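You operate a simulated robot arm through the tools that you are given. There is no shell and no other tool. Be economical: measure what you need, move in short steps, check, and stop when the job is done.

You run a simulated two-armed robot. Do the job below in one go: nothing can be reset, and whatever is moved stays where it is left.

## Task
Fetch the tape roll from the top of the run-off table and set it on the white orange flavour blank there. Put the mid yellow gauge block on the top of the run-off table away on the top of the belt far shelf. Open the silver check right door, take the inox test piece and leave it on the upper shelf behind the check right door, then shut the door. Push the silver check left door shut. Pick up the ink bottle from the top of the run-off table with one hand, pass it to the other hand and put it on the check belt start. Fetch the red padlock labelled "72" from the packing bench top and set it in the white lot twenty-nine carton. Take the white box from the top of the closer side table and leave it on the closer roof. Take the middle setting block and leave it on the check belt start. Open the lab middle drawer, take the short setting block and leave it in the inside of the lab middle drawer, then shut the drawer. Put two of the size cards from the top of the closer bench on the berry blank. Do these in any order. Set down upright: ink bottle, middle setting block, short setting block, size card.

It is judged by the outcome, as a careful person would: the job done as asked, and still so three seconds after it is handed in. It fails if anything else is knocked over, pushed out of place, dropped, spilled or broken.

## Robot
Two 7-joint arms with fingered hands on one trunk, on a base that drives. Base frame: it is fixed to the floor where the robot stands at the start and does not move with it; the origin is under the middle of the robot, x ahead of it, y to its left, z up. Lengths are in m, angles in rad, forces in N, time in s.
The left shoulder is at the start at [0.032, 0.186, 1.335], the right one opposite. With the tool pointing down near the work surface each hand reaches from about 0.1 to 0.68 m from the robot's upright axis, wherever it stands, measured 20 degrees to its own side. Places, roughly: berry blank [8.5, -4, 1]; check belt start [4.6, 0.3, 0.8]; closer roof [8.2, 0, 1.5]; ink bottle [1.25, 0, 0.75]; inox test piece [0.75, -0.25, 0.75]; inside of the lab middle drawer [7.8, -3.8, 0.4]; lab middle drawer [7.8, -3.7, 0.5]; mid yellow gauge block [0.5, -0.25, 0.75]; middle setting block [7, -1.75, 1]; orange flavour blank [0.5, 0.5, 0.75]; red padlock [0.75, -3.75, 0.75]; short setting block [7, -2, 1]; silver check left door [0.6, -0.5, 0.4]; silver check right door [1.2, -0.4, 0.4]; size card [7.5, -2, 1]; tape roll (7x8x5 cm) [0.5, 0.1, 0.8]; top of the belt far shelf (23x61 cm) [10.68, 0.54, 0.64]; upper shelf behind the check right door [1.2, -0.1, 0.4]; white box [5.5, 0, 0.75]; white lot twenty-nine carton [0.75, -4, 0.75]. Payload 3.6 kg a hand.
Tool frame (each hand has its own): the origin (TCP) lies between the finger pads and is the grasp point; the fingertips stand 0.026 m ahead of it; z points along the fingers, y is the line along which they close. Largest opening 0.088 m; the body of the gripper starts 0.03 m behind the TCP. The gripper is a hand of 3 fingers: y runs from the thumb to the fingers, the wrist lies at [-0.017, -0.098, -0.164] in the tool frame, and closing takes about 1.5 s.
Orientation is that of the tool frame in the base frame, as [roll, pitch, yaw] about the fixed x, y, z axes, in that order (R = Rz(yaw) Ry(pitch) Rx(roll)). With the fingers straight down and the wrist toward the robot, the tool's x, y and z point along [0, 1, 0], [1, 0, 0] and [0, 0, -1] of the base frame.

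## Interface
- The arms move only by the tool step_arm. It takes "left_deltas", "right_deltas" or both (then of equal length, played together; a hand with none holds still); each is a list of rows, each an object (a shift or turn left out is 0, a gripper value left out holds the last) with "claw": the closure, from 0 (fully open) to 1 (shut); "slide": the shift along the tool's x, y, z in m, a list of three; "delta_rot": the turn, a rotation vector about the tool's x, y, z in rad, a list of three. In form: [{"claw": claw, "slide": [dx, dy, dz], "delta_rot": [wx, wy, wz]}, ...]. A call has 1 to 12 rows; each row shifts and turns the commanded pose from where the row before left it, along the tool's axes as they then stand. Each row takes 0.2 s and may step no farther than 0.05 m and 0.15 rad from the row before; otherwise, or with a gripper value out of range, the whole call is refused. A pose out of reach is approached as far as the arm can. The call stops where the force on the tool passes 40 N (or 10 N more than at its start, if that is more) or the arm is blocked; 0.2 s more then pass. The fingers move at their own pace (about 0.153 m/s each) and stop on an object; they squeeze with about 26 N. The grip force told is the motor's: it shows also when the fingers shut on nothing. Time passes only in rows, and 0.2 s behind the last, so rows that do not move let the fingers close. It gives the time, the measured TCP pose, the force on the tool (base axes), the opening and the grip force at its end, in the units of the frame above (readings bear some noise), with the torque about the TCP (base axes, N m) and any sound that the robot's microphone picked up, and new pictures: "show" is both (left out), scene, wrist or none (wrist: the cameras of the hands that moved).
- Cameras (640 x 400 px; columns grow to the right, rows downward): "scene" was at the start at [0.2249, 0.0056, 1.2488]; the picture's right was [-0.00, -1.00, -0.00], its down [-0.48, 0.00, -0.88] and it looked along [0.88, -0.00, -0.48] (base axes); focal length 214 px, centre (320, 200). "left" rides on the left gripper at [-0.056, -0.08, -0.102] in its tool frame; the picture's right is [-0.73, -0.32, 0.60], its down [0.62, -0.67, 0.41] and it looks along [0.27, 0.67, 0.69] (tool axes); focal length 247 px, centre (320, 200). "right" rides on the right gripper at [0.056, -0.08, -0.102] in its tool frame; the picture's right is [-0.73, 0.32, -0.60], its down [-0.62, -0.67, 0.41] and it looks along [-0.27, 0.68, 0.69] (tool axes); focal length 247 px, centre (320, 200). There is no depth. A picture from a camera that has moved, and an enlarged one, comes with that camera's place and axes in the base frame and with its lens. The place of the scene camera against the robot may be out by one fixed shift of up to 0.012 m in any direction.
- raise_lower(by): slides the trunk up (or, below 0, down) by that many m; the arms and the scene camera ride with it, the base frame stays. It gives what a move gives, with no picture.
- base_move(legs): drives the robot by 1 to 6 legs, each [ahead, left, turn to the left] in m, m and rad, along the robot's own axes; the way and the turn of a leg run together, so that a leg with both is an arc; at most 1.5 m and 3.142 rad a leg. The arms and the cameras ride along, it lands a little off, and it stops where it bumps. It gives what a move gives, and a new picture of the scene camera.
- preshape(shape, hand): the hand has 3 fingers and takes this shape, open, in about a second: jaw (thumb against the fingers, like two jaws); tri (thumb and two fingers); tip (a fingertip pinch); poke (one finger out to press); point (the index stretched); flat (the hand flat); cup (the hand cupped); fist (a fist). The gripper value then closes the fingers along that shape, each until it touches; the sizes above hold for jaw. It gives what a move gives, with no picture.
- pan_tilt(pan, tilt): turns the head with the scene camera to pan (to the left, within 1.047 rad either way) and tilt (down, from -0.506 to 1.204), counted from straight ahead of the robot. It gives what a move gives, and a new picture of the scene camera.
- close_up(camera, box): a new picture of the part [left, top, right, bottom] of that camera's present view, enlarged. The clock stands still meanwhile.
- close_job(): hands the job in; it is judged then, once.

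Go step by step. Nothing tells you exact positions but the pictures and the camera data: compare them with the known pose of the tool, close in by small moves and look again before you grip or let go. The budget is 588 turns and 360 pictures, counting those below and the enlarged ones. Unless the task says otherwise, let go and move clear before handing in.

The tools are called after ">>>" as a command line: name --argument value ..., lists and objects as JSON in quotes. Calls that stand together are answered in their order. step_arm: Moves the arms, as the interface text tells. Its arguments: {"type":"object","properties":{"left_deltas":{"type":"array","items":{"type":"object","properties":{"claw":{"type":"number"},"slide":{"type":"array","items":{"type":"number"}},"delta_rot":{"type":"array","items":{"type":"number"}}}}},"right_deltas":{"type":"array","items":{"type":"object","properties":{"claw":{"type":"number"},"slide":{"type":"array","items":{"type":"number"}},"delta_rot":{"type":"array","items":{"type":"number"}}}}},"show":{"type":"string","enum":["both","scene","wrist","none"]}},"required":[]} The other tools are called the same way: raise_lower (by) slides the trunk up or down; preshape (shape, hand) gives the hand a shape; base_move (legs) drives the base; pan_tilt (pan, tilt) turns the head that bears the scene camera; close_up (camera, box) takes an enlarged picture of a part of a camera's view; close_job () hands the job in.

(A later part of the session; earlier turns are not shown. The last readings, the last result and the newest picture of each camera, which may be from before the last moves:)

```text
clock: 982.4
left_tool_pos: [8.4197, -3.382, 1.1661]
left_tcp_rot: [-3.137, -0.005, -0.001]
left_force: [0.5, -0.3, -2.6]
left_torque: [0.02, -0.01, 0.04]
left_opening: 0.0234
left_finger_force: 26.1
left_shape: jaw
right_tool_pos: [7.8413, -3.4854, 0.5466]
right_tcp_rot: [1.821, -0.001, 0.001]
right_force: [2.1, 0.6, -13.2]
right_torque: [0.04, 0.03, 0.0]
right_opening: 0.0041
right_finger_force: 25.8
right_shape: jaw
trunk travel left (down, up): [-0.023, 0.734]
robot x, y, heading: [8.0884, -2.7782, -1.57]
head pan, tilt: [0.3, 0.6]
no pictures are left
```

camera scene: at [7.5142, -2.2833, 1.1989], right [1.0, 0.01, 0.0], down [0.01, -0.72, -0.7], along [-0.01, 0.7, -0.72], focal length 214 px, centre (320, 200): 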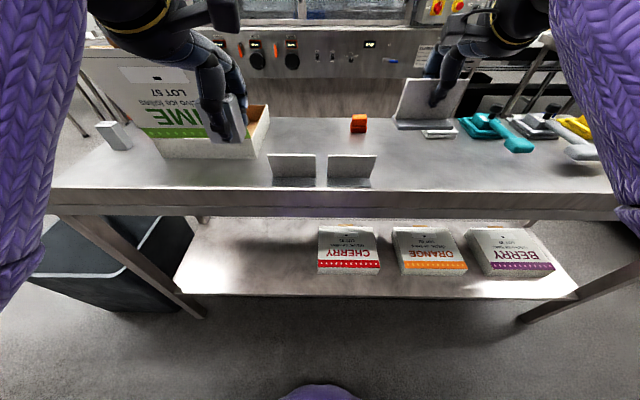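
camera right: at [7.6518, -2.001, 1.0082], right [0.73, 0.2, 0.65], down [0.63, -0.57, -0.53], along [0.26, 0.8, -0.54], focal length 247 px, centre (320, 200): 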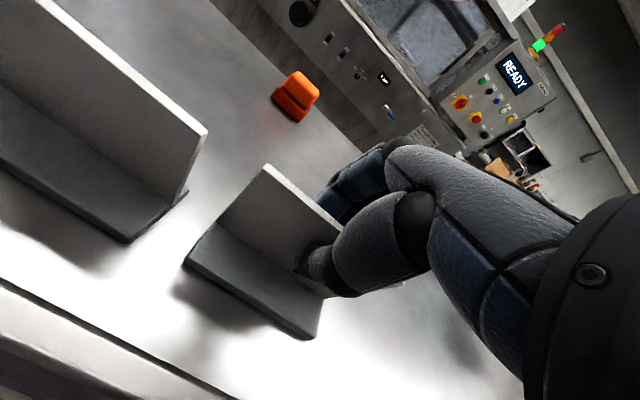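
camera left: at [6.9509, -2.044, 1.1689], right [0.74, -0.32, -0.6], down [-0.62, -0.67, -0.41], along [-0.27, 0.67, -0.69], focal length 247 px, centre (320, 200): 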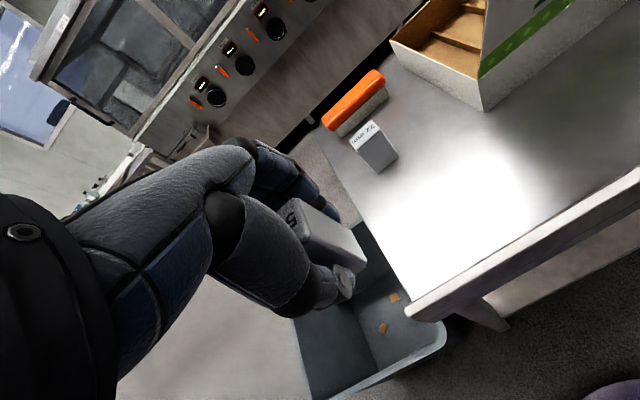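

The bar is caught (opening 0.0046) and the drawer slides. Relieve the vertical load and pull it open by driving back.

>>> step_arm --right_deltas '[{"slide": [0, -0.005, 0.001]}, {}]' --show "none"

>>> base_move --legs '[[-0.1, 0, 0]]'

>>> base_move --legs '[[-0.1, 0, 0]]'

```text
clock: 983.0
left_tool_pos: [8.4219, -3.3809, 1.1665]
left_tcp_rot: [-3.137, -0.005, 0.0]
left_force: [0.6, 0.9, -2.1]
left_torque: [-0.01, 0.0, -0.01]
left_opening: 0.0232
left_finger_force: 25.9
left_shape: jaw
right_tool_pos: [7.8425, -3.4839, 0.5457]
right_tcp_rot: [1.812, -0.001, -0.004]
right_force: [1.8, 0.5, -1.8]
right_torque: [0.0, 0.0, -0.01]
right_opening: 0.004
right_finger_force: 26.1
right_shape: jaw
trunk travel left (down, up): [-0.023, 0.734]
robot x, y, heading: [8.0868, -2.7766, -1.572]
head pan, tilt: [0.3, 0.6]
no pictures are left
```

```text
clock: 984.2
left_tool_pos: [8.4217, -3.2798, 1.1676]
left_tcp_rot: [-3.137, -0.007, 0.001]
left_force: [-0.2, -0.5, -2.3]
left_torque: [0.01, 0.0, -0.01]
left_opening: 0.0229
left_finger_force: 25.5
left_shape: jaw
right_tool_pos: [7.8427, -3.385, 0.5441]
right_tcp_rot: [1.816, -0.001, 0.001]
right_force: [-1.1, 0.1, 1.4]
right_torque: [0.02, -0.01, 0.06]
right_opening: 0.0039
right_finger_force: 26.1
right_shape: jaw
trunk travel left (down, up): [-0.023, 0.734]
robot x, y, heading: [8.0882, -2.6774, -1.566]
head pan, tilt: [0.3, 0.6]
```

```text
clock: 985.3
left_tool_pos: [8.4215, -3.1793, 1.1673]
left_tcp_rot: [-3.138, -0.004, 0.002]
left_force: [-0.3, -0.7, -2.9]
left_torque: [-0.02, 0.01, -0.01]
left_opening: 0.0232
left_finger_force: 26.2
left_shape: jaw
right_tool_pos: [7.8424, -3.2836, 0.5432]
right_tcp_rot: [1.818, -0.001, 0.0]
right_force: [2.0, -0.1, -0.3]
right_torque: [-0.01, -0.01, -0.03]
right_opening: 0.0032
right_finger_force: 25.7
right_shape: jaw
trunk travel left (down, up): [-0.023, 0.734]
robot x, y, heading: [8.0878, -2.5751, -1.576]
head pan, tilt: [0.3, 0.6]
```

>>> base_move --legs '[[-0.07, 0, 0]]'

>>> step_arm --right_deltas '[{}, {}]' --show "none"

```text
clock: 986.4
left_tool_pos: [8.422, -3.1082, 1.1659]
left_tcp_rot: [-3.138, -0.005, -0.002]
left_force: [-0.9, -0.2, -2.1]
left_torque: [-0.03, 0.0, -0.01]
left_opening: 0.0234
left_finger_force: 25.8
left_shape: jaw
right_tool_pos: [7.8418, -3.2125, 0.5444]
right_tcp_rot: [1.818, -0.001, 0.001]
right_force: [-0.6, 0.5, 0.9]
right_torque: [0.0, 0.03, -0.01]
right_opening: 0.0035
right_finger_force: 25.7
right_shape: jaw
trunk travel left (down, up): [-0.023, 0.734]
robot x, y, heading: [8.0869, -2.5119, -1.57]
head pan, tilt: [0.3, 0.6]
```

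```text
clock: 987.0
left_tool_pos: [8.4202, -3.1091, 1.1663]
left_tcp_rot: [-3.138, -0.006, -0.001]
left_force: [0.3, 0.8, -1.7]
left_torque: [-0.04, 0.0, -0.02]
left_opening: 0.0232
left_finger_force: 26.0
left_shape: jaw
right_tool_pos: [7.8421, -3.2122, 0.5433]
right_tcp_rot: [1.818, -0.001, 0.001]
right_force: [0.7, 0.8, 0.9]
right_torque: [0.04, 0.0, 0.0]
right_opening: 0.0033
right_finger_force: 25.9
right_shape: jaw
trunk travel left (down, up): [-0.023, 0.734]
robot x, y, heading: [8.0863, -2.5075, -1.573]
head pan, tilt: [0.3, 0.6]
no pictures are left
```

Drawer is open about 29 cm. Release the handle, back the hand out and raise it clear.

>>> step_arm --right_deltas '[{"claw": 0.5}, {"claw": 0}, {}, {}, {"slide": [0, -0.009, -0.035]}, {"slide": [0, -0.009, -0.035]}, {"slide": [0, -0.009, -0.035]}]' --show "none"

>>> step_arm --right_deltas '[{"slide": [0, 0.0437, -0.0109]}, {"slide": [0, 0.0437, -0.0109]}, {"slide": [0, 0.0437, -0.0109]}, {"slide": [0, 0.0437, -0.0109]}, {"slide": [0, 0.0437, -0.0109]}, {"slide": [0, 0.0437, -0.0109]}, {"slide": [0, 0.0437, -0.0109]}, {"slide": [0, 0.0437, -0.0109]}, {"slide": [0, 0.0437, -0.0109]}, {"slide": [0, 0.0437, -0.0109]}, {"slide": [0, 0.0437, -0.0109]}, {"slide": [0, 0.0437, -0.0109]}]' --show "none"

```text
clock: 988.5
left_tool_pos: [8.4223, -3.109, 1.1665]
left_tcp_rot: [-3.139, -0.005, 0.0]
left_force: [0.0, -0.3, -1.6]
left_torque: [-0.01, 0.02, -0.03]
left_opening: 0.023
left_finger_force: 26.5
left_shape: jaw
right_tool_pos: [7.8428, -3.1048, 0.544]
right_tcp_rot: [1.816, -0.001, -0.003]
right_force: [0.8, 0.4, -0.3]
right_torque: [0.0, -0.04, 0.05]
right_opening: 0.088
right_finger_force: 0.1
right_shape: jaw
trunk travel left (down, up): [-0.023, 0.734]
robot x, y, heading: [8.0868, -2.5113, -1.574]
head pan, tilt: [0.3, 0.6]
no pictures are left
```

```text
clock: 991.1
left_tool_pos: [8.4218, -3.1089, 1.1665]
left_tcp_rot: [-3.14, -0.005, -0.001]
left_force: [1.0, 0.1, -2.7]
left_torque: [0.0, 0.04, -0.04]
left_opening: 0.0231
left_finger_force: 26.4
left_shape: jaw
right_tool_pos: [7.8409, -3.1216, 1.0815]
right_tcp_rot: [1.818, -0.001, 0.0]
right_force: [0.3, -0.5, -0.1]
right_torque: [0.02, 0.01, -0.01]
right_opening: 0.088
right_finger_force: 0.1
right_shape: jaw
right hand out of reach, approached as far as the arm can: row 7, 8
trunk travel left (down, up): [-0.023, 0.734]
robot x, y, heading: [8.0917, -2.5075, -1.571]
head pan, tilt: [0.3, 0.6]
no pictures are left
```

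>>> base_move --legs '[[0, -0.39, 0], [0.24, 0, 0]]'

>>> step_arm --left_deltas '[{"slide": [0, 0, 0.045]}, {"slide": [0, 0, 0.045]}, {"slide": [0, 0, 0.045]}, {"slide": [0, 0, 0.045]}, {"slide": [0, 0, 0.045]}, {"slide": [0, 0, 0.045]}, {"slide": [0, 0, 0.045]}, {"slide": [0, 0, 0.045]}]' --show "none"

```text
clock: 995.0
left_tool_pos: [8.0343, -3.3477, 1.1669]
left_tcp_rot: [-3.137, -0.006, 0.003]
left_force: [-0.3, -0.8, -2.4]
left_torque: [-0.02, 0.03, -0.02]
left_opening: 0.0232
left_finger_force: 26.2
left_shape: jaw
right_tool_pos: [7.4556, -3.3636, 1.0808]
right_tcp_rot: [1.817, -0.001, 0.005]
right_force: [0.9, 0.1, 0.7]
right_torque: [0.0, -0.01, 0.01]
right_opening: 0.0876
right_finger_force: 0.0
right_shape: jaw
trunk travel left (down, up): [-0.023, 0.734]
robot x, y, heading: [7.6971, -2.7494, -1.568]
head pan, tilt: [0.3, 0.6]
```

```text
clock: 996.8
left_tool_pos: [8.0708, -3.3696, 0.8135]
left_tcp_rot: [-3.14, -0.006, 0.004]
left_force: [0.4, 0.5, -1.7]
left_torque: [-0.02, 0.03, 0.0]
left_opening: 0.0231
left_finger_force: 25.9
left_shape: jaw
left hand out of reach, approached as far as the arm can: row 3, 4, 5, 6
right_tool_pos: [7.4547, -3.3632, 1.0799]
right_tcp_rot: [1.818, -0.001, 0.003]
right_force: [0.6, -0.1, 0.2]
right_torque: [0.0, -0.01, 0.02]
right_opening: 0.0877
right_finger_force: 0.1
right_shape: jaw
trunk travel left (down, up): [-0.023, 0.734]
robot x, y, heading: [7.7012, -2.7483, -1.572]
head pan, tilt: [0.3, 0.6]
no pictures are left
```

>>> base_move --legs '[[0, -0.1, 0]]'

>>> step_arm --left_deltas '[{"slide": [0, -0.01, 0.03]}, {"slide": [0, 0, 0.03]}, {"slide": [0, 0, 0.03]}, {"slide": [0, 0, 0.03]}, {"slide": [0, 0, 0.03]}, {}]' --show "none"

```text
clock: 997.9
left_tool_pos: [7.9688, -3.3686, 0.8143]
left_tcp_rot: [-3.138, -0.006, 0.001]
left_force: [0.4, -0.2, -1.5]
left_torque: [0.0, 0.01, 0.0]
left_opening: 0.0229
left_finger_force: 26.2
left_shape: jaw
right_tool_pos: [7.3544, -3.3641, 1.0808]
right_tcp_rot: [1.816, -0.001, 0.005]
right_force: [-0.3, 0.8, 1.0]
right_torque: [-0.05, 0.04, 0.03]
right_opening: 0.0878
right_finger_force: 0.0
right_shape: jaw
trunk travel left (down, up): [-0.023, 0.734]
robot x, y, heading: [7.6027, -2.7488, -1.568]
head pan, tilt: [0.3, 0.6]
```

```text
clock: 999.3
left_tool_pos: [7.9686, -3.3577, 0.6649]
left_tcp_rot: [-3.139, -0.005, 0.001]
left_force: [0.0, -0.1, -2.0]
left_torque: [0.0, 0.02, 0.0]
left_opening: 0.023
left_finger_force: 25.9
left_shape: jaw
right_tool_pos: [7.3546, -3.362, 1.0813]
right_tcp_rot: [1.816, -0.001, 0.004]
right_force: [-0.2, -0.4, 0.1]
right_torque: [0.02, 0.01, -0.02]
right_opening: 0.088
right_finger_force: 0.1
right_shape: jaw
trunk travel left (down, up): [-0.023, 0.734]
robot x, y, heading: [7.602, -2.7493, -1.567]
head pan, tilt: [0.3, 0.6]
no pictures are left
```

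>>> step_arm --left_deltas '[{"slide": [0, 0, 0.02]}, {"slide": [0, 0, 0.02]}, {"slide": [0, 0, 0.02]}, {"slide": [0, 0, 0.015]}, {}]' --show "none"

>>> step_arm --left_deltas '[{"slide": [0, 0, 0.01]}, {"slide": [0, 0, 0.01]}, {}]' --show "none"

>>> step_arm --left_deltas '[{"slide": [0, 0, 0.01]}, {"slide": [0, 0, 0.01]}, {}]' --show "none"

```text
clock: 1000.5
left_tool_pos: [7.9707, -3.3571, 0.5899]
left_tcp_rot: [-3.137, -0.006, 0.004]
left_force: [-0.2, -0.2, -2.0]
left_torque: [0.04, 0.01, -0.05]
left_opening: 0.0233
left_finger_force: 25.7
left_shape: jaw
right_tool_pos: [7.3535, -3.3617, 1.0807]
right_tcp_rot: [1.817, -0.001, 0.004]
right_force: [-0.7, 0.8, 0.1]
right_torque: [0.02, -0.02, 0.0]
right_opening: 0.0877
right_finger_force: 0.1
right_shape: jaw
trunk travel left (down, up): [-0.023, 0.734]
robot x, y, heading: [7.6021, -2.75, -1.569]
head pan, tilt: [0.3, 0.6]
no pictures are left
```

```text
clock: 1001.3
left_tool_pos: [7.9704, -3.3576, 0.5696]
left_tcp_rot: [-3.138, -0.006, 0.001]
left_force: [0.7, 0.3, -1.6]
left_torque: [0.0, 0.05, -0.02]
left_opening: 0.0231
left_finger_force: 26.2
left_shape: jaw
right_tool_pos: [7.3548, -3.3633, 1.0816]
right_tcp_rot: [1.817, -0.001, 0.005]
right_force: [0.5, 0.2, 0.6]
right_torque: [0.0, -0.02, -0.05]
right_opening: 0.0877
right_finger_force: 0.0
right_shape: jaw
trunk travel left (down, up): [-0.023, 0.734]
robot x, y, heading: [7.5992, -2.7504, -1.564]
head pan, tilt: [0.3, 0.6]
no pictures are left
```

```text
clock: 1002.1
left_tool_pos: [7.9713, -3.3577, 0.5477]
left_tcp_rot: [-3.137, -0.006, 0.002]
left_force: [0.3, 0.4, -1.7]
left_torque: [0.0, 0.03, -0.01]
left_opening: 0.0232
left_finger_force: 25.6
left_shape: jaw
right_tool_pos: [7.3544, -3.3633, 1.0811]
right_tcp_rot: [1.817, -0.001, 0.002]
right_force: [-0.8, -0.1, -0.6]
right_torque: [0.01, 0.01, -0.01]
right_opening: 0.0878
right_finger_force: 0.2
right_shape: jaw
trunk travel left (down, up): [-0.023, 0.734]
robot x, y, heading: [7.5999, -2.7455, -1.568]
head pan, tilt: [0.3, 0.6]
no pictures are left
```

Inside the drawer opening; continue to contact.

>>> step_arm --left_deltas '[{"slide": [0, 0, 0.008]}, {"slide": [0, 0, 0.008]}, {}]' --show "none"

>>> step_arm --left_deltas '[{"slide": [0, 0, 0.006]}, {"slide": [0, 0, 0.006]}, {}]' --show "none"

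>>> step_arm --left_deltas '[{"slide": [0, 0, 0.006]}, {"slide": [0, 0, 0.006]}, {}]' --show "none"

```text
clock: 1002.6
left_tool_pos: [7.9713, -3.3611, 0.5483]
left_tcp_rot: [3.122, -0.006, 0.006]
left_force: [1.4, -1.1, 20.5]
left_torque: [2.21, 1.5, 0.02]
left_opening: 0.023
left_finger_force: 25.3
left_shape: jaw
right_tool_pos: [7.3532, -3.362, 1.0817]
right_tcp_rot: [1.817, -0.002, 0.002]
right_force: [-0.6, 0.3, -0.6]
right_torque: [-0.01, 0.0, 0.01]
right_opening: 0.0879
right_finger_force: 0.1
right_shape: jaw
trunk travel left (down, up): [-0.023, 0.734]
robot x, y, heading: [7.5987, -2.7485, -1.569]
head pan, tilt: [0.3, 0.6]
stopped in row 2 (left hand): the force on the tool passed its limit at 49 N (the readings are from after the stop); the commanded pose is now the measured one
no pictures are left
```

```text
clock: 1003.0
left_tool_pos: [7.9703, -3.3648, 0.5497]
left_tcp_rot: [3.11, -0.004, 0.01]
left_force: [1.4, -2.0, 20.4]
left_torque: [2.19, 1.43, -0.01]
left_opening: 0.0227
left_finger_force: 26.4
left_shape: jaw
right_tool_pos: [7.354, -3.3614, 1.0811]
right_tcp_rot: [1.816, -0.002, 0.005]
right_force: [0.1, -0.3, -0.6]
right_torque: [0.02, -0.01, 0.0]
right_opening: 0.0878
right_finger_force: 0.0
right_shape: jaw
trunk travel left (down, up): [-0.023, 0.734]
robot x, y, heading: [7.6013, -2.7448, -1.572]
head pan, tilt: [0.3, 0.6]
stopped in row 1 (left hand): the force on the tool passed its limit at 47 N (the readings are from after the stop); the commanded pose is now the measured one
no pictures are left
```

```text
clock: 1003.4
left_tool_pos: [7.9715, -3.3666, 0.5503]
left_tcp_rot: [3.095, -0.004, 0.014]
left_force: [-1.0, -1.8, 21.2]
left_torque: [2.17, 1.33, 0.11]
left_opening: 0.0231
left_finger_force: 26.1
left_shape: jaw
right_tool_pos: [7.3537, -3.3619, 1.0803]
right_tcp_rot: [1.816, -0.002, 0.003]
right_force: [-0.3, 0.2, 0.1]
right_torque: [-0.02, 0.02, 0.04]
right_opening: 0.0876
right_finger_force: 0.1
right_shape: jaw
trunk travel left (down, up): [-0.023, 0.734]
robot x, y, heading: [7.6038, -2.7476, -1.565]
head pan, tilt: [0.3, 0.6]
stopped in row 1 (left hand): the force on the tool passed its limit at 46 N (the readings are from after the stop); the commanded pose is now the measured one
no pictures are left
```

The wrist is resting on the drawer's front edge. Rise, go 6.5 cm deeper into the drawer and lower again.

>>> step_arm --left_deltas '[{"slide": [0, 0, -0.03], "delta_rot": [0.046, 0, 0]}, {"slide": [0, 0.035, 0]}, {"slide": [0, 0.03, 0]}, {}]' --show "none"

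>>> step_arm --left_deltas '[{"slide": [0, 0, 0.015]}, {"slide": [0, 0, 0.012]}, {"slide": [0, 0, 0.008]}, {}]' --show "none"

```text
clock: 1004.4
left_tool_pos: [7.9736, -3.4293, 0.5761]
left_tcp_rot: [-3.132, -0.002, 0.012]
left_force: [-0.9, 0.0, -1.2]
left_torque: [0.0, 0.01, 0.01]
left_opening: 0.0228
left_finger_force: 25.8
left_shape: jaw
right_tool_pos: [7.3554, -3.3631, 1.0803]
right_tcp_rot: [1.818, 0.0, 0.002]
right_force: [0.5, 0.1, 0.0]
right_torque: [0.02, -0.01, 0.05]
right_opening: 0.0877
right_finger_force: 0.0
right_shape: jaw
trunk travel left (down, up): [-0.023, 0.734]
robot x, y, heading: [7.596, -2.7468, -1.564]
head pan, tilt: [0.3, 0.6]
no pictures are left
```

```text
clock: 1005.4
left_tool_pos: [7.973, -3.4283, 0.5501]
left_tcp_rot: [3.133, -0.01, 0.015]
left_force: [0.1, -0.5, -2.5]
left_torque: [-0.01, 0.01, -0.01]
left_opening: 0.0233
left_finger_force: 26.1
left_shape: jaw
right_tool_pos: [7.3521, -3.358, 1.0834]
right_tcp_rot: [1.812, -0.004, 0.006]
right_force: [0.3, 0.5, 0.0]
right_torque: [0.03, 0.01, -0.01]
right_opening: 0.0878
right_finger_force: 0.0
right_shape: jaw
trunk travel left (down, up): [-0.023, 0.734]
robot x, y, heading: [7.6043, -2.7483, -1.567]
head pan, tilt: [0.3, 0.6]
no pictures are left
```

The forearm is meeting the drawer front because the trunk is low. Raise the trunk so the arm comes from above, then lower the hand.

>>> raise_lower --by 0.35

>>> step_arm --left_deltas '[{"slide": [0, 0, 0.04]}, {"slide": [0, 0, 0.04]}, {"slide": [0, 0, 0.04]}, {"slide": [0, 0, 0.04]}, {"slide": [0, 0, 0.04]}, {"slide": [0, 0, 0.04]}, {"slide": [0, 0, 0.03]}, {}]' --show "none"

```text
clock: 1008.8
left_tool_pos: [7.973, -3.4285, 0.8909]
left_tcp_rot: [-3.132, -0.003, 0.013]
left_force: [-0.3, -0.3, -1.6]
left_torque: [-0.01, 0.03, 0.02]
left_opening: 0.0228
left_finger_force: 26.4
left_shape: jaw
right_tool_pos: [7.3548, -3.3641, 1.431]
right_tcp_rot: [1.818, 0.0, 0.002]
right_force: [0.6, 0.2, -0.1]
right_torque: [-0.01, 0.01, -0.02]
right_opening: 0.0881
right_finger_force: 0.1
right_shape: jaw
trunk travel left (down, up): [-0.373, 0.384]
robot x, y, heading: [7.6005, -2.7471, -1.57]
head pan, tilt: [0.3, 0.6]
```

```text
clock: 1010.6
left_tool_pos: [7.9626, -3.3519, 0.6946]
left_tcp_rot: [-3.132, -0.004, 0.012]
left_force: [-0.2, 0.1, -1.0]
left_torque: [0.01, 0.07, 0.01]
left_opening: 0.0228
left_finger_force: 25.7
left_shape: jaw
left hand out of reach, approached as far as the arm can: row 2, 3, 4, 5, 6, 7
right_tool_pos: [7.3547, -3.3637, 1.4314]
right_tcp_rot: [1.817, 0.0, 0.004]
right_force: [0.7, 0.0, -0.9]
right_torque: [0.01, -0.03, 0.0]
right_opening: 0.0875
right_finger_force: 0.1
right_shape: jaw
trunk travel left (down, up): [-0.373, 0.384]
robot x, y, heading: [7.5992, -2.7494, -1.572]
head pan, tilt: [0.3, 0.6]
no pictures are left
```

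>>> step_arm --left_deltas '[{"slide": [0, -0.02, -0.04]}, {"slide": [0, -0.02, -0.04]}, {"slide": [0, -0.03, 0]}]' --show "none"

>>> base_move --legs '[[0.13, 0, 0]]'

>>> step_arm --left_deltas '[{"slide": [0, 0, 0.04]}, {"slide": [0, 0, 0.04]}, {"slide": [0, 0, 0.04]}, {"slide": [0, 0, 0.03]}, {}]' --show "none"

```text
clock: 1011.4
left_tool_pos: [7.9621, -3.2837, 0.7762]
left_tcp_rot: [-3.133, -0.001, 0.015]
left_force: [0.5, 0.1, -1.7]
left_torque: [0.0, 0.0, -0.02]
left_opening: 0.0233
left_finger_force: 26.2
left_shape: jaw
right_tool_pos: [7.3554, -3.3623, 1.4315]
right_tcp_rot: [1.816, 0.0, 0.003]
right_force: [-0.2, 0.3, 0.4]
right_torque: [0.02, 0.0, -0.05]
right_opening: 0.088
right_finger_force: 0.1
right_shape: jaw
trunk travel left (down, up): [-0.373, 0.384]
robot x, y, heading: [7.5968, -2.7506, -1.569]
head pan, tilt: [0.3, 0.6]
no pictures are left
```

```text
clock: 1012.7
left_tool_pos: [7.9625, -3.4164, 0.7748]
left_tcp_rot: [-3.132, -0.005, 0.013]
left_force: [0.0, 0.5, -1.5]
left_torque: [0.05, -0.01, -0.01]
left_opening: 0.0236
left_finger_force: 26.1
left_shape: jaw
right_tool_pos: [7.3555, -3.4964, 1.429]
right_tcp_rot: [1.817, 0.0, 0.003]
right_force: [-0.3, -0.3, -0.3]
right_torque: [0.0, 0.03, 0.0]
right_opening: 0.0877
right_finger_force: 0.0
right_shape: jaw
trunk travel left (down, up): [-0.373, 0.384]
robot x, y, heading: [7.5989, -2.881, -1.566]
head pan, tilt: [0.3, 0.6]
```

```text
clock: 1013.9
left_tool_pos: [7.9637, -3.4139, 0.6255]
left_tcp_rot: [-3.136, -0.003, 0.015]
left_force: [0.2, -0.9, -2.8]
left_torque: [-0.02, 0.03, 0.01]
left_opening: 0.0233
left_finger_force: 26.0
left_shape: jaw
right_tool_pos: [7.3548, -3.4938, 1.4304]
right_tcp_rot: [1.816, 0.0, 0.005]
right_force: [-0.1, -0.7, 0.6]
right_torque: [-0.02, -0.01, 0.01]
right_opening: 0.0875
right_finger_force: 0.1
right_shape: jaw
trunk travel left (down, up): [-0.373, 0.384]
robot x, y, heading: [7.6002, -2.8836, -1.574]
head pan, tilt: [0.3, 0.6]
no pictures are left
```

Good. Continue lowering in small steps.

>>> step_arm --left_deltas '[{"slide": [0, 0, 0.025]}, {"slide": [0, 0, 0.02]}, {"slide": [0, 0, 0.015]}, {}]' --show "none"

>>> step_arm --left_deltas '[{"slide": [0, 0, 0.01]}, {"slide": [0, 0, 0.008]}, {}]' --show "none"

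>>> step_arm --left_deltas '[{"slide": [0, 0, 0.007]}, {"slide": [0, 0, 0.006]}, {}]' --show "none"

```text
clock: 1014.9
left_tool_pos: [7.9577, -3.3927, 0.6025]
left_tcp_rot: [-3.133, -0.005, 0.014]
left_force: [-0.3, 0.1, -2.4]
left_torque: [0.0, 0.04, 0.0]
left_opening: 0.0235
left_finger_force: 25.7
left_shape: jaw
left hand out of reach, approached as far as the arm can: row 1, 2, 3
right_tool_pos: [7.3553, -3.4953, 1.4311]
right_tcp_rot: [1.818, -0.001, 0.004]
right_force: [-0.5, 0.3, -0.1]
right_torque: [0.04, -0.03, 0.03]
right_opening: 0.0878
right_finger_force: 0.0
right_shape: jaw
trunk travel left (down, up): [-0.373, 0.384]
robot x, y, heading: [7.5999, -2.8803, -1.565]
head pan, tilt: [0.3, 0.6]
no pictures are left
```

```text
clock: 1015.7
left_tool_pos: [7.9577, -3.3938, 0.6016]
left_tcp_rot: [-3.133, -0.003, 0.013]
left_force: [0.8, 0.4, -3.0]
left_torque: [0.01, 0.0, -0.03]
left_opening: 0.0234
left_finger_force: 26.0
left_shape: jaw
left hand out of reach, approached as far as the arm can: row 1, 2
right_tool_pos: [7.3561, -3.4957, 1.4315]
right_tcp_rot: [1.816, -0.001, 0.005]
right_force: [-0.2, 0.3, -0.4]
right_torque: [0.0, 0.01, -0.03]
right_opening: 0.088
right_finger_force: 0.0
right_shape: jaw
trunk travel left (down, up): [-0.373, 0.384]
robot x, y, heading: [7.5967, -2.8794, -1.566]
head pan, tilt: [0.3, 0.6]
no pictures are left
```

```text
clock: 1016.5
left_tool_pos: [7.9563, -3.3938, 0.6038]
left_tcp_rot: [-3.133, -0.004, 0.013]
left_force: [-0.2, 0.0, -1.4]
left_torque: [0.0, 0.04, 0.06]
left_opening: 0.0233
left_finger_force: 25.8
left_shape: jaw
left hand out of reach, approached as far as the arm can: row 1, 2
right_tool_pos: [7.3558, -3.4948, 1.4301]
right_tcp_rot: [1.817, -0.001, 0.006]
right_force: [-0.3, -0.5, -0.4]
right_torque: [0.01, -0.02, 0.0]
right_opening: 0.0879
right_finger_force: 0.1
right_shape: jaw
trunk travel left (down, up): [-0.373, 0.384]
robot x, y, heading: [7.5989, -2.8808, -1.565]
head pan, tilt: [0.3, 0.6]
no pictures are left
```

Arm limit reached; lower the rest with the trunk in small steps.

>>> raise_lower --by -0.05

>>> raise_lower --by -0.02

>>> raise_lower --by -0.01

```text
clock: 1017.4
left_tool_pos: [7.9577, -3.3938, 0.5526]
left_tcp_rot: [-3.136, -0.004, 0.015]
left_force: [0.5, 0.1, -1.7]
left_torque: [0.01, 0.03, -0.01]
left_opening: 0.0233
left_finger_force: 26.3
left_shape: jaw
right_tool_pos: [7.356, -3.4939, 1.3821]
right_tcp_rot: [1.817, -0.001, 0.003]
right_force: [0.3, 0.2, 0.5]
right_torque: [0.04, -0.01, -0.03]
right_opening: 0.0877
right_finger_force: 0.2
right_shape: jaw
trunk travel left (down, up): [-0.323, 0.434]
robot x, y, heading: [7.5969, -2.8816, -1.566]
head pan, tilt: [0.3, 0.6]
```

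```text
clock: 1018.1
left_tool_pos: [7.9576, -3.3956, 0.5344]
left_tcp_rot: [-3.135, -0.003, 0.014]
left_force: [0.4, 0.7, -1.2]
left_torque: [0.02, 0.04, 0.02]
left_opening: 0.0233
left_finger_force: 25.5
left_shape: jaw
right_tool_pos: [7.3548, -3.4939, 1.3614]
right_tcp_rot: [1.816, -0.001, 0.006]
right_force: [-0.4, 0.0, -0.5]
right_torque: [-0.01, -0.01, 0.0]
right_opening: 0.0879
right_finger_force: 0.0
right_shape: jaw
trunk travel left (down, up): [-0.303, 0.454]
robot x, y, heading: [7.5989, -2.8799, -1.566]
head pan, tilt: [0.3, 0.6]
```

```text
clock: 1018.7
left_tool_pos: [7.9579, -3.3939, 0.5222]
left_tcp_rot: [-3.133, -0.003, 0.014]
left_force: [0.3, 0.2, -1.8]
left_torque: [0.03, 0.0, 0.0]
left_opening: 0.0232
left_finger_force: 25.6
left_shape: jaw
right_tool_pos: [7.3552, -3.4939, 1.3518]
right_tcp_rot: [1.819, -0.001, 0.006]
right_force: [-0.3, 0.5, 0.1]
right_torque: [0.01, 0.03, 0.0]
right_opening: 0.0877
right_finger_force: 0.0
right_shape: jaw
trunk travel left (down, up): [-0.293, 0.464]
robot x, y, heading: [7.598, -2.8812, -1.566]
head pan, tilt: [0.3, 0.6]
```

>>> raise_lower --by -0.008

>>> raise_lower --by -0.007

>>> raise_lower --by -0.006

```text
clock: 1019.2
left_tool_pos: [7.9576, -3.3931, 0.5154]
left_tcp_rot: [-3.132, -0.003, 0.014]
left_force: [0.1, 0.2, -2.7]
left_torque: [0.02, 0.0, 0.02]
left_opening: 0.0232
left_finger_force: 25.7
left_shape: jaw
right_tool_pos: [7.3553, -3.4941, 1.3433]
right_tcp_rot: [1.818, -0.001, 0.004]
right_force: [0.3, -0.1, -0.1]
right_torque: [0.01, -0.01, -0.01]
right_opening: 0.0879
right_finger_force: 0.0
right_shape: jaw
trunk travel left (down, up): [-0.285, 0.472]
robot x, y, heading: [7.5981, -2.8777, -1.567]
head pan, tilt: [0.3, 0.6]
```

```text
clock: 1019.8
left_tool_pos: [7.9578, -3.3943, 0.5077]
left_tcp_rot: [-3.133, -0.004, 0.015]
left_force: [0.1, 0.2, -2.2]
left_torque: [0.01, 0.02, 0.0]
left_opening: 0.023
left_finger_force: 26.0
left_shape: jaw
right_tool_pos: [7.3559, -3.4945, 1.3365]
right_tcp_rot: [1.816, -0.001, 0.005]
right_force: [-0.5, 0.6, 0.7]
right_torque: [-0.01, -0.02, 0.01]
right_opening: 0.0876
right_finger_force: 0.0
right_shape: jaw
trunk travel left (down, up): [-0.278, 0.479]
robot x, y, heading: [7.5984, -2.8814, -1.569]
head pan, tilt: [0.3, 0.6]
```

```text
clock: 1020.4
left_tool_pos: [7.9575, -3.3941, 0.5026]
left_tcp_rot: [-3.135, -0.004, 0.014]
left_force: [-0.5, 0.5, -1.2]
left_torque: [0.0, 0.03, 0.01]
left_opening: 0.0235
left_finger_force: 26.3
left_shape: jaw
right_tool_pos: [7.3558, -3.4944, 1.3304]
right_tcp_rot: [1.817, -0.001, 0.006]
right_force: [0.2, 0.0, 0.4]
right_torque: [-0.04, 0.02, -0.01]
right_opening: 0.0875
right_finger_force: 0.0
right_shape: jaw
trunk travel left (down, up): [-0.272, 0.485]
robot x, y, heading: [7.5982, -2.8788, -1.569]
head pan, tilt: [0.3, 0.6]
```

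>>> raise_lower --by -0.007

>>> raise_lower --by -0.007

>>> raise_lower --by -0.007

```text
clock: 1020.9
left_tool_pos: [7.957, -3.3939, 0.4955]
left_tcp_rot: [-3.132, -0.004, 0.016]
left_force: [0.6, 0.3, -1.8]
left_torque: [-0.02, 0.04, 0.0]
left_opening: 0.0232
left_finger_force: 25.6
left_shape: jaw
right_tool_pos: [7.3571, -3.4944, 1.3235]
right_tcp_rot: [1.815, -0.001, 0.005]
right_force: [0.7, 0.5, 0.8]
right_torque: [0.0, 0.02, 0.02]
right_opening: 0.0875
right_finger_force: 0.0
right_shape: jaw
trunk travel left (down, up): [-0.265, 0.492]
robot x, y, heading: [7.6035, -2.8793, -1.562]
head pan, tilt: [0.3, 0.6]
```

```text
clock: 1021.5
left_tool_pos: [7.9571, -3.3951, 0.4885]
left_tcp_rot: [-3.131, -0.004, 0.014]
left_force: [0.0, -0.3, -1.5]
left_torque: [-0.02, 0.02, 0.02]
left_opening: 0.023
left_finger_force: 26.1
left_shape: jaw
right_tool_pos: [7.3548, -3.4938, 1.3163]
right_tcp_rot: [1.817, -0.001, 0.005]
right_force: [0.0, 0.1, 0.0]
right_torque: [-0.01, -0.03, 0.02]
right_opening: 0.0877
right_finger_force: 0.1
right_shape: jaw
trunk travel left (down, up): [-0.258, 0.499]
robot x, y, heading: [7.6001, -2.8797, -1.569]
head pan, tilt: [0.3, 0.6]
```

```text
clock: 1022.0
left_tool_pos: [7.9575, -3.3948, 0.4827]
left_tcp_rot: [-3.136, -0.004, 0.013]
left_force: [-0.1, 0.0, 1.5]
left_torque: [-0.04, -0.07, 0.03]
left_opening: 0.0232
left_finger_force: 25.9
left_shape: jaw
right_tool_pos: [7.3554, -3.4943, 1.3095]
right_tcp_rot: [1.817, -0.001, 0.004]
right_force: [0.1, 0.4, 0.4]
right_torque: [0.01, -0.03, -0.05]
right_opening: 0.0878
right_finger_force: 0.1
right_shape: jaw
trunk travel left (down, up): [-0.251, 0.506]
robot x, y, heading: [7.599, -2.8801, -1.561]
head pan, tilt: [0.3, 0.6]
```

Contact with the drawer floor (bottom ≈0.438). Release and lift straight out.

>>> raise_lower --by -0.002

>>> step_arm --left_deltas '[{"claw": 0.75}, {"claw": 0.55}, {"claw": 0.4}, {}, {"slide": [0, 0, -0.02]}, {"slide": [0, 0, -0.03]}, {"slide": [0, 0, -0.04]}, {"slide": [0, 0, -0.045]}, {"slide": [0, 0, -0.045]}, {"slide": [0, 0, -0.045]}]' --show "none"

>>> raise_lower --by 0.2

```text
clock: 1022.6
left_tool_pos: [7.957, -3.3952, 0.4798]
left_tcp_rot: [-3.134, -0.003, 0.013]
left_force: [-1.3, -0.8, 3.7]
left_torque: [-0.11, -0.12, -0.04]
left_opening: 0.0235
left_finger_force: 25.9
left_shape: jaw
right_tool_pos: [7.3546, -3.4945, 1.3075]
right_tcp_rot: [1.816, -0.001, 0.004]
right_force: [-0.1, -0.7, 0.5]
right_torque: [0.01, 0.05, 0.03]
right_opening: 0.0877
right_finger_force: 0.0
right_shape: jaw
trunk travel left (down, up): [-0.249, 0.508]
robot x, y, heading: [7.6015, -2.881, -1.567]
head pan, tilt: [0.3, 0.6]
```

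```text
clock: 1024.8
left_tool_pos: [7.9562, -3.397, 0.7048]
left_tcp_rot: [-3.133, -0.004, 0.013]
left_force: [-0.5, 0.5, 0.7]
left_torque: [-0.01, -0.01, -0.01]
left_opening: 0.0524
left_finger_force: 0.0
left_shape: jaw
right_tool_pos: [7.3545, -3.4955, 1.3064]
right_tcp_rot: [1.818, -0.001, 0.005]
right_force: [0.8, -0.6, -0.1]
right_torque: [0.0, -0.01, 0.0]
right_opening: 0.0879
right_finger_force: 0.0
right_shape: jaw
trunk travel left (down, up): [-0.249, 0.508]
robot x, y, heading: [7.5999, -2.8801, -1.565]
head pan, tilt: [0.3, 0.6]
no pictures are left
```

```text
clock: 1026.9
left_tool_pos: [7.9563, -3.3952, 0.9033]
left_tcp_rot: [-3.131, -0.003, 0.016]
left_force: [0.2, 0.7, -0.7]
left_torque: [0.0, -0.01, -0.01]
left_opening: 0.0525
left_finger_force: 0.0
left_shape: jaw
right_tool_pos: [7.3543, -3.4946, 1.5061]
right_tcp_rot: [1.818, -0.001, 0.008]
right_force: [-0.5, -0.2, -0.7]
right_torque: [-0.01, -0.02, 0.04]
right_opening: 0.0878
right_finger_force: 0.0
right_shape: jaw
trunk travel left (down, up): [-0.449, 0.308]
robot x, y, heading: [7.6013, -2.8815, -1.568]
head pan, tilt: [0.3, 0.6]
```

The short block is in the drawer. Now back off, lower the right hand (closed, pointing forward) to the drawer front and push it shut.

>>> base_move --legs '[[-0.4, 0.0, 0]]'

>>> raise_lower --by -0.4

>>> step_arm --right_deltas '[{"claw": 1, "slide": [0, -0.0437, -0.0097]}, {"slide": [0, -0.0437, -0.0097]}, {"slide": [0, -0.0437, -0.0097]}, {"slide": [0, -0.0437, -0.0097]}, {"slide": [0, -0.0437, -0.0097]}, {"slide": [0, -0.0437, 0.0]}, {"slide": [0, -0.0437, 0.01]}, {"slide": [0, -0.0437, 0.01]}, {"slide": [0, -0.0437, 0.01]}, {"slide": [0, -0.0437, 0.01]}, {"slide": [0, -0.0437, 0.01]}]' --left_deltas '[{"slide": [0, 0, -0.04]}, {"slide": [0, 0, -0.04]}, {"slide": [0, 0, -0.04]}, {"slide": [0, 0, -0.04]}, {"slide": [0, 0, -0.04]}, {"slide": [0, 0, -0.04]}, {}, {}, {}, {}, {}]' --show "none"

```text
clock: 1029.4
left_tool_pos: [7.9542, -2.9923, 0.9035]
left_tcp_rot: [-3.134, -0.006, 0.011]
left_force: [0.0, 0.2, 0.4]
left_torque: [0.02, 0.02, -0.02]
left_opening: 0.0525
left_finger_force: 0.0
left_shape: jaw
right_tool_pos: [7.3523, -3.0881, 1.5083]
right_tcp_rot: [1.817, -0.001, 0.002]
right_force: [-1.1, 0.8, 0.1]
right_torque: [0.01, -0.04, -0.02]
right_opening: 0.0877
right_finger_force: 0.1
right_shape: jaw
trunk travel left (down, up): [-0.449, 0.308]
robot x, y, heading: [7.6007, -2.4794, -1.572]
head pan, tilt: [0.3, 0.6]
```

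```text
clock: 1033.3
left_tool_pos: [7.9549, -2.9932, 0.5043]
left_tcp_rot: [-3.133, -0.001, 0.012]
left_force: [0.7, 0.5, -0.1]
left_torque: [-0.02, -0.03, 0.0]
left_opening: 0.0523
left_finger_force: 0.0
left_shape: jaw
right_tool_pos: [7.3527, -3.0891, 1.1078]
right_tcp_rot: [1.815, -0.001, 0.003]
right_force: [0.1, -0.3, -0.3]
right_torque: [0.01, 0.04, 0.0]
right_opening: 0.0878
right_finger_force: 0.0
right_shape: jaw
trunk travel left (down, up): [-0.049, 0.708]
robot x, y, heading: [7.6017, -2.4759, -1.571]
head pan, tilt: [0.3, 0.6]
```

```text
clock: 1035.7
left_tool_pos: [7.9552, -2.9947, 0.7442]
left_tcp_rot: [-3.132, -0.004, 0.011]
left_force: [0.3, 0.1, 0.1]
left_torque: [-0.01, 0.01, -0.04]
left_opening: 0.0526
left_finger_force: 0.0
left_shape: jaw
right_tool_pos: [7.349, -3.0589, 0.6461]
right_tcp_rot: [1.817, -0.001, -0.001]
right_force: [-0.2, 0.6, 0.0]
right_torque: [-0.02, -0.01, -0.02]
right_opening: 0.0001
right_finger_force: 26.1
right_shape: jaw
right hand out of reach, approached as far as the arm can: row 2, 3, 4, 5
trunk travel left (down, up): [-0.049, 0.708]
robot x, y, heading: [7.602, -2.476, -1.569]
head pan, tilt: [0.3, 0.6]
no pictures are left
```

>>> step_arm --right_deltas '[{"slide": [0, -0.02, 0.005]}, {"slide": [0, -0.02, 0.005]}, {}, {}, {}, {}, {}, {}, {}, {}]' --left_deltas '[{"slide": [0, 0, -0.045]}, {"slide": [0, 0, -0.045]}, {"slide": [0, 0, -0.045]}, {"slide": [0, 0, -0.045]}, {"slide": [0, 0, -0.045]}, {"slide": [0, 0, -0.045]}, {"slide": [0, 0, -0.045]}, {"slide": [0, 0, -0.045]}, {"slide": [0, 0, -0.045]}, {"slide": [0, 0, -0.03]}]' --show "none"

>>> base_move --legs '[[0, 0.49, 0]]'

```text
clock: 1037.9
left_tool_pos: [7.9532, -3.0008, 1.177]
left_tcp_rot: [-3.134, -0.003, 0.01]
left_force: [-0.1, -0.7, -0.3]
left_torque: [0.01, -0.05, 0.01]
left_opening: 0.0523
left_finger_force: 0.1
left_shape: jaw
left hand out of reach, approached as far as the arm can: row 10
right_tool_pos: [7.3483, -3.0579, 0.6067]
right_tcp_rot: [1.819, -0.001, 0.0]
right_force: [0.3, -0.1, -0.3]
right_torque: [0.0, 0.01, -0.01]
right_opening: 0.0001
right_finger_force: 25.7
right_shape: jaw
trunk travel left (down, up): [-0.049, 0.708]
robot x, y, heading: [7.6012, -2.476, -1.572]
head pan, tilt: [0.3, 0.6]
no pictures are left
```

```text
clock: 1040.8
left_tool_pos: [8.4416, -3.0011, 1.1765]
left_tcp_rot: [-3.135, -0.001, 0.01]
left_force: [0.0, 0.8, -0.1]
left_torque: [0.01, 0.02, 0.01]
left_opening: 0.0525
left_finger_force: 0.0
left_shape: jaw
right_tool_pos: [7.8368, -3.0605, 0.6064]
right_tcp_rot: [1.818, 0.0, 0.0]
right_force: [0.2, 0.4, 0.1]
right_torque: [0.01, -0.04, -0.03]
right_opening: 0.0002
right_finger_force: 26.2
right_shape: jaw
trunk travel left (down, up): [-0.049, 0.708]
robot x, y, heading: [8.0901, -2.4768, -1.573]
head pan, tilt: [0.3, 0.6]
```

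Push the drawer closed by driving forward.

>>> base_move --legs '[[0.2, 0, 0]]'

>>> base_move --legs '[[0.18, 0, 0]]'

>>> step_arm --right_deltas '[{"slide": [0, 0.0035, 0.014]}, {"slide": [0, 0.0035, 0.014]}, {"slide": [0, 0.003, 0.01]}, {"slide": [0, 0.002, 0.008]}, {"slide": [0, 0.002, 0.008]}, {"slide": [0, 0.002, 0.008]}, {"slide": [0, 0.002, 0.008]}]' --show "none"

```text
clock: 1042.3
left_tool_pos: [8.4389, -3.2017, 1.1784]
left_tcp_rot: [-3.133, -0.004, 0.008]
left_force: [-0.5, 0.5, -0.1]
left_torque: [0.0, 0.01, 0.0]
left_opening: 0.0524
left_finger_force: 0.0
left_shape: jaw
right_tool_pos: [7.8356, -3.2578, 0.6054]
right_tcp_rot: [1.818, 0.0, -0.004]
right_force: [0.8, 0.3, 1.3]
right_torque: [0.02, -0.07, -0.01]
right_opening: 0.0
right_finger_force: 25.5
right_shape: jaw
trunk travel left (down, up): [-0.049, 0.708]
robot x, y, heading: [8.0884, -2.6741, -1.578]
head pan, tilt: [0.3, 0.6]
```

```text
clock: 1043.8
left_tool_pos: [8.4399, -3.3808, 1.1763]
left_tcp_rot: [-3.134, -0.003, 0.009]
left_force: [-0.4, -0.2, 0.7]
left_torque: [0.05, 0.0, 0.01]
left_opening: 0.0524
left_finger_force: 0.0
left_shape: jaw
right_tool_pos: [7.837, -3.4374, 0.6054]
right_tcp_rot: [1.818, 0.0, 0.001]
right_force: [-0.4, -0.4, 0.2]
right_torque: [0.02, 0.0, 0.01]
right_opening: 0.0
right_finger_force: 25.9
right_shape: jaw
trunk travel left (down, up): [-0.049, 0.708]
robot x, y, heading: [8.0895, -2.8586, -1.57]
head pan, tilt: [0.3, 0.6]
```

```text
clock: 1045.5
left_tool_pos: [8.4394, -3.3808, 1.1774]
left_tcp_rot: [-3.136, -0.005, 0.008]
left_force: [0.3, 0.2, 0.2]
left_torque: [-0.02, 0.01, -0.03]
left_opening: 0.0525
left_finger_force: 0.1
left_shape: jaw
right_tool_pos: [7.8357, -3.5093, 0.6057]
right_tcp_rot: [1.818, -0.001, -0.001]
right_force: [1.0, 0.3, 0.2]
right_torque: [0.02, -0.03, -0.02]
right_opening: 0.0003
right_finger_force: 26.1
right_shape: jaw
trunk travel left (down, up): [-0.049, 0.708]
robot x, y, heading: [8.0907, -2.8562, -1.579]
head pan, tilt: [0.3, 0.6]
no pictures are left
```

>>> step_arm --right_deltas '[{"slide": [0, 0.002, 0.007]}, {"slide": [0, 0.002, 0.007]}, {"slide": [0, 0.002, 0.007]}, {"slide": [0, 0.002, 0.007]}]' --show "none"

```text
clock: 1046.1
left_tool_pos: [8.4402, -3.3786, 1.1765]
left_tcp_rot: [-3.136, -0.004, 0.009]
left_force: [-0.1, -0.2, 0.5]
left_torque: [-0.01, 0.0, -0.03]
left_opening: 0.0525
left_finger_force: 0.0
left_shape: jaw
right_tool_pos: [7.8371, -3.5213, 0.6069]
right_tcp_rot: [1.811, -0.002, 0.002]
right_force: [0.1, 22.3, 5.6]
right_torque: [0.09, 0.02, -0.09]
right_opening: 0.0001
right_finger_force: 25.9
right_shape: jaw
trunk travel left (down, up): [-0.049, 0.708]
robot x, y, heading: [8.0837, -2.8532, -1.574]
head pan, tilt: [0.3, 0.6]
stopped in row 3 (right hand): the force on the tool passed its limit at 51 N (the readings are from after the stop); the commanded pose is now the measured one
no pictures are left
```

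The drawer is firmly shut (51 N stop). Now the second card: back off, raise the trunk and return the right hand to a downward tilt.

>>> base_move --legs '[[0.0, 0.0, 0.0], [-0.12, 0, 0]]'

>>> raise_lower --by 0.4

>>> step_arm --right_deltas '[{"claw": 0.1, "slide": [0, -0.01, -0.04]}, {"slide": [0, -0.01, -0.04]}, {"slide": [0, -0.01, -0.04]}, {"delta_rot": [0.14, 0, 0]}, {"delta_rot": [0.14, 0, 0]}, {"delta_rot": [0.14, 0, 0]}, {"delta_rot": [0.14, 0, 0]}, {"delta_rot": [0.14, 0, 0]}, {"delta_rot": [0.14, 0, 0]}, {"delta_rot": [0.14, 0, 0]}, {"delta_rot": [0.14, 0, 0]}]' --show "none"

```text
clock: 1047.7
left_tool_pos: [8.4401, -3.2596, 1.1771]
left_tcp_rot: [-3.135, -0.003, 0.007]
left_force: [0.4, 0.6, 0.7]
left_torque: [-0.02, 0.01, 0.02]
left_opening: 0.0523
left_finger_force: 0.1
left_shape: jaw
right_tool_pos: [7.8358, -3.4021, 0.6061]
right_tcp_rot: [1.818, -0.002, 0.002]
right_force: [0.3, 0.4, 0.6]
right_torque: [0.01, 0.01, 0.0]
right_opening: 0.0
right_finger_force: 26.4
right_shape: jaw
trunk travel left (down, up): [-0.049, 0.708]
robot x, y, heading: [8.0865, -2.7315, -1.574]
head pan, tilt: [0.3, 0.6]
```

```text
clock: 1051.5
left_tool_pos: [8.44, -3.259, 1.5772]
left_tcp_rot: [-3.135, -0.005, 0.008]
left_force: [-0.6, 0.2, -0.2]
left_torque: [-0.01, 0.02, 0.0]
left_opening: 0.0524
left_finger_force: 0.0
left_shape: jaw
right_tool_pos: [7.8367, -3.4023, 1.0057]
right_tcp_rot: [1.818, -0.002, 0.001]
right_force: [-0.4, 0.4, -0.2]
right_torque: [-0.02, -0.02, 0.01]
right_opening: 0.0
right_finger_force: 25.7
right_shape: jaw
trunk travel left (down, up): [-0.449, 0.308]
robot x, y, heading: [8.0888, -2.7378, -1.573]
head pan, tilt: [0.3, 0.6]
```

```text
clock: 1053.9
left_tool_pos: [8.4391, -3.2592, 1.5767]
left_tcp_rot: [-3.136, -0.004, 0.007]
left_force: [-0.1, -0.7, 0.7]
left_torque: [-0.03, -0.03, 0.02]
left_opening: 0.0525
left_finger_force: 0.1
left_shape: jaw
right_tool_pos: [7.8359, -3.2779, 1.0061]
right_tcp_rot: [2.939, -0.002, 0.0]
right_force: [0.9, -0.4, -0.3]
right_torque: [0.0, 0.01, 0.03]
right_opening: 0.079
right_finger_force: 0.2
right_shape: jaw
trunk travel left (down, up): [-0.449, 0.308]
robot x, y, heading: [8.0909, -2.7342, -1.575]
head pan, tilt: [0.3, 0.6]
no pictures are left
```

The right hand is back at the card-gripping tilt. Turn to the closer bench and line up with the next card (centre ≈ x 7.583, same y as before).

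>>> base_move --legs '[[0, 0, 1.575], [0, 0, 1.575], [0, 0.76, 0]]'

```text
clock: 1065.7
left_tool_pos: [6.9689, -2.2287, 1.577]
left_tcp_rot: [-3.134, -0.002, -3.114]
left_force: [0.0, 0.1, -0.2]
left_torque: [-0.01, -0.04, -0.03]
left_opening: 0.0526
left_finger_force: 0.0
left_shape: jaw
right_tool_pos: [7.5721, -2.1975, 1.0066]
right_tcp_rot: [2.938, -0.001, -3.122]
right_force: [0.4, 0.7, 0.0]
right_torque: [-0.04, 0.03, 0.01]
right_opening: 0.0793
right_finger_force: 0.0
right_shape: jaw
trunk travel left (down, up): [-0.449, 0.308]
robot x, y, heading: [7.3321, -2.7446, 1.586]
head pan, tilt: [0.3, 0.6]
```

>>> base_move --legs '[[0.24, 0, 0]]'

```text
clock: 1067.5
left_tool_pos: [6.967, -1.9866, 1.5755]
left_tcp_rot: [-3.134, -0.004, -3.114]
left_force: [-1.6, -0.8, 0.1]
left_torque: [0.01, -0.03, -0.01]
left_opening: 0.0522
left_finger_force: 0.1
left_shape: jaw
right_tool_pos: [7.5687, -1.9574, 1.0063]
right_tcp_rot: [2.937, -0.004, -3.123]
right_force: [-0.5, -0.7, -0.8]
right_torque: [-0.03, 0.01, 0.02]
right_opening: 0.079
right_finger_force: 0.1
right_shape: jaw
trunk travel left (down, up): [-0.449, 0.308]
robot x, y, heading: [7.3282, -2.5034, 1.588]
head pan, tilt: [0.3, 0.6]
```

>>> step_arm --right_deltas '[{"slide": [-0.005, 0.019, 0]}, {"slide": [-0.004, 0.018, 0.012]}, {"slide": [0, 0, 0.024]}, {}]' --show "none"

>>> step_arm --right_deltas '[{"slide": [0, 0, 0.02]}, {"slide": [0, 0, 0.02]}, {"slide": [0, 0, 0.006]}, {}]' --show "none"

```text
clock: 1068.5
left_tool_pos: [6.9671, -1.9877, 1.5758]
left_tcp_rot: [-3.134, -0.004, -3.115]
left_force: [0.5, -0.8, 0.2]
left_torque: [0.03, 0.01, 0.02]
left_opening: 0.0527
left_finger_force: 0.0
left_shape: jaw
right_tool_pos: [7.5769, -1.9141, 0.9788]
right_tcp_rot: [2.937, -0.004, -3.123]
right_force: [-0.2, 0.2, -0.9]
right_torque: [0.01, -0.01, -0.02]
right_opening: 0.0789
right_finger_force: 0.0
right_shape: jaw
trunk travel left (down, up): [-0.449, 0.308]
robot x, y, heading: [7.3292, -2.5081, 1.585]
head pan, tilt: [0.3, 0.6]
no pictures are left
```

```text
clock: 1069.5
left_tool_pos: [6.9658, -1.9881, 1.5773]
left_tcp_rot: [-3.134, -0.004, -3.116]
left_force: [0.3, 0.6, -0.5]
left_torque: [0.0, 0.0, -0.01]
left_opening: 0.0524
left_finger_force: 0.2
left_shape: jaw
right_tool_pos: [7.5772, -1.9049, 0.9331]
right_tcp_rot: [2.937, 0.0, -3.124]
right_force: [-0.7, 0.4, 0.1]
right_torque: [-0.05, -0.01, -0.01]
right_opening: 0.0792
right_finger_force: 0.0
right_shape: jaw
trunk travel left (down, up): [-0.449, 0.308]
robot x, y, heading: [7.3234, -2.508, 1.592]
head pan, tilt: [0.3, 0.6]
no pictures are left
```

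Same pose as the first card pick. Lower 1 cm, close and lift.

>>> step_arm --right_deltas '[{"slide": [0, 0, 0.01]}, {"claw": 0.4}, {"claw": 0.7}, {"claw": 1}, {}, {}, {}]' --show "none"

>>> step_arm --right_deltas '[{"slide": [0, 0.003, -0.015]}, {"slide": [0, 0.006, -0.03]}, {"slide": [0, 0.009, -0.045]}, {"slide": [0, 0.009, -0.045]}]' --show "none"

```text
clock: 1071.1
left_tool_pos: [6.9666, -1.9859, 1.5773]
left_tcp_rot: [-3.135, -0.003, -3.116]
left_force: [0.0, 0.3, -0.2]
left_torque: [0.01, 0.01, 0.0]
left_opening: 0.0527
left_finger_force: 0.1
left_shape: jaw
right_tool_pos: [7.5772, -1.9013, 0.9236]
right_tcp_rot: [2.937, -0.002, -3.124]
right_force: [0.0, 0.0, -0.2]
right_torque: [0.04, 0.0, -0.02]
right_opening: 0.0001
right_finger_force: 26.2
right_shape: jaw
trunk travel left (down, up): [-0.449, 0.308]
robot x, y, heading: [7.3309, -2.5067, 1.589]
head pan, tilt: [0.3, 0.6]
no pictures are left
```

```text
clock: 1072.1
left_tool_pos: [6.966, -1.9881, 1.5765]
left_tcp_rot: [-3.137, -0.005, -3.116]
left_force: [-0.4, -0.1, 0.6]
left_torque: [-0.01, 0.01, 0.0]
left_opening: 0.0521
left_finger_force: 0.1
left_shape: jaw
right_tool_pos: [7.5778, -1.9044, 1.0602]
right_tcp_rot: [2.938, -0.001, -3.122]
right_force: [0.2, 0.1, -0.8]
right_torque: [0.04, 0.02, -0.01]
right_opening: 0.0
right_finger_force: 26.4
right_shape: jaw
trunk travel left (down, up): [-0.449, 0.308]
robot x, y, heading: [7.326, -2.504, 1.587]
head pan, tilt: [0.3, 0.6]
no pictures are left
```

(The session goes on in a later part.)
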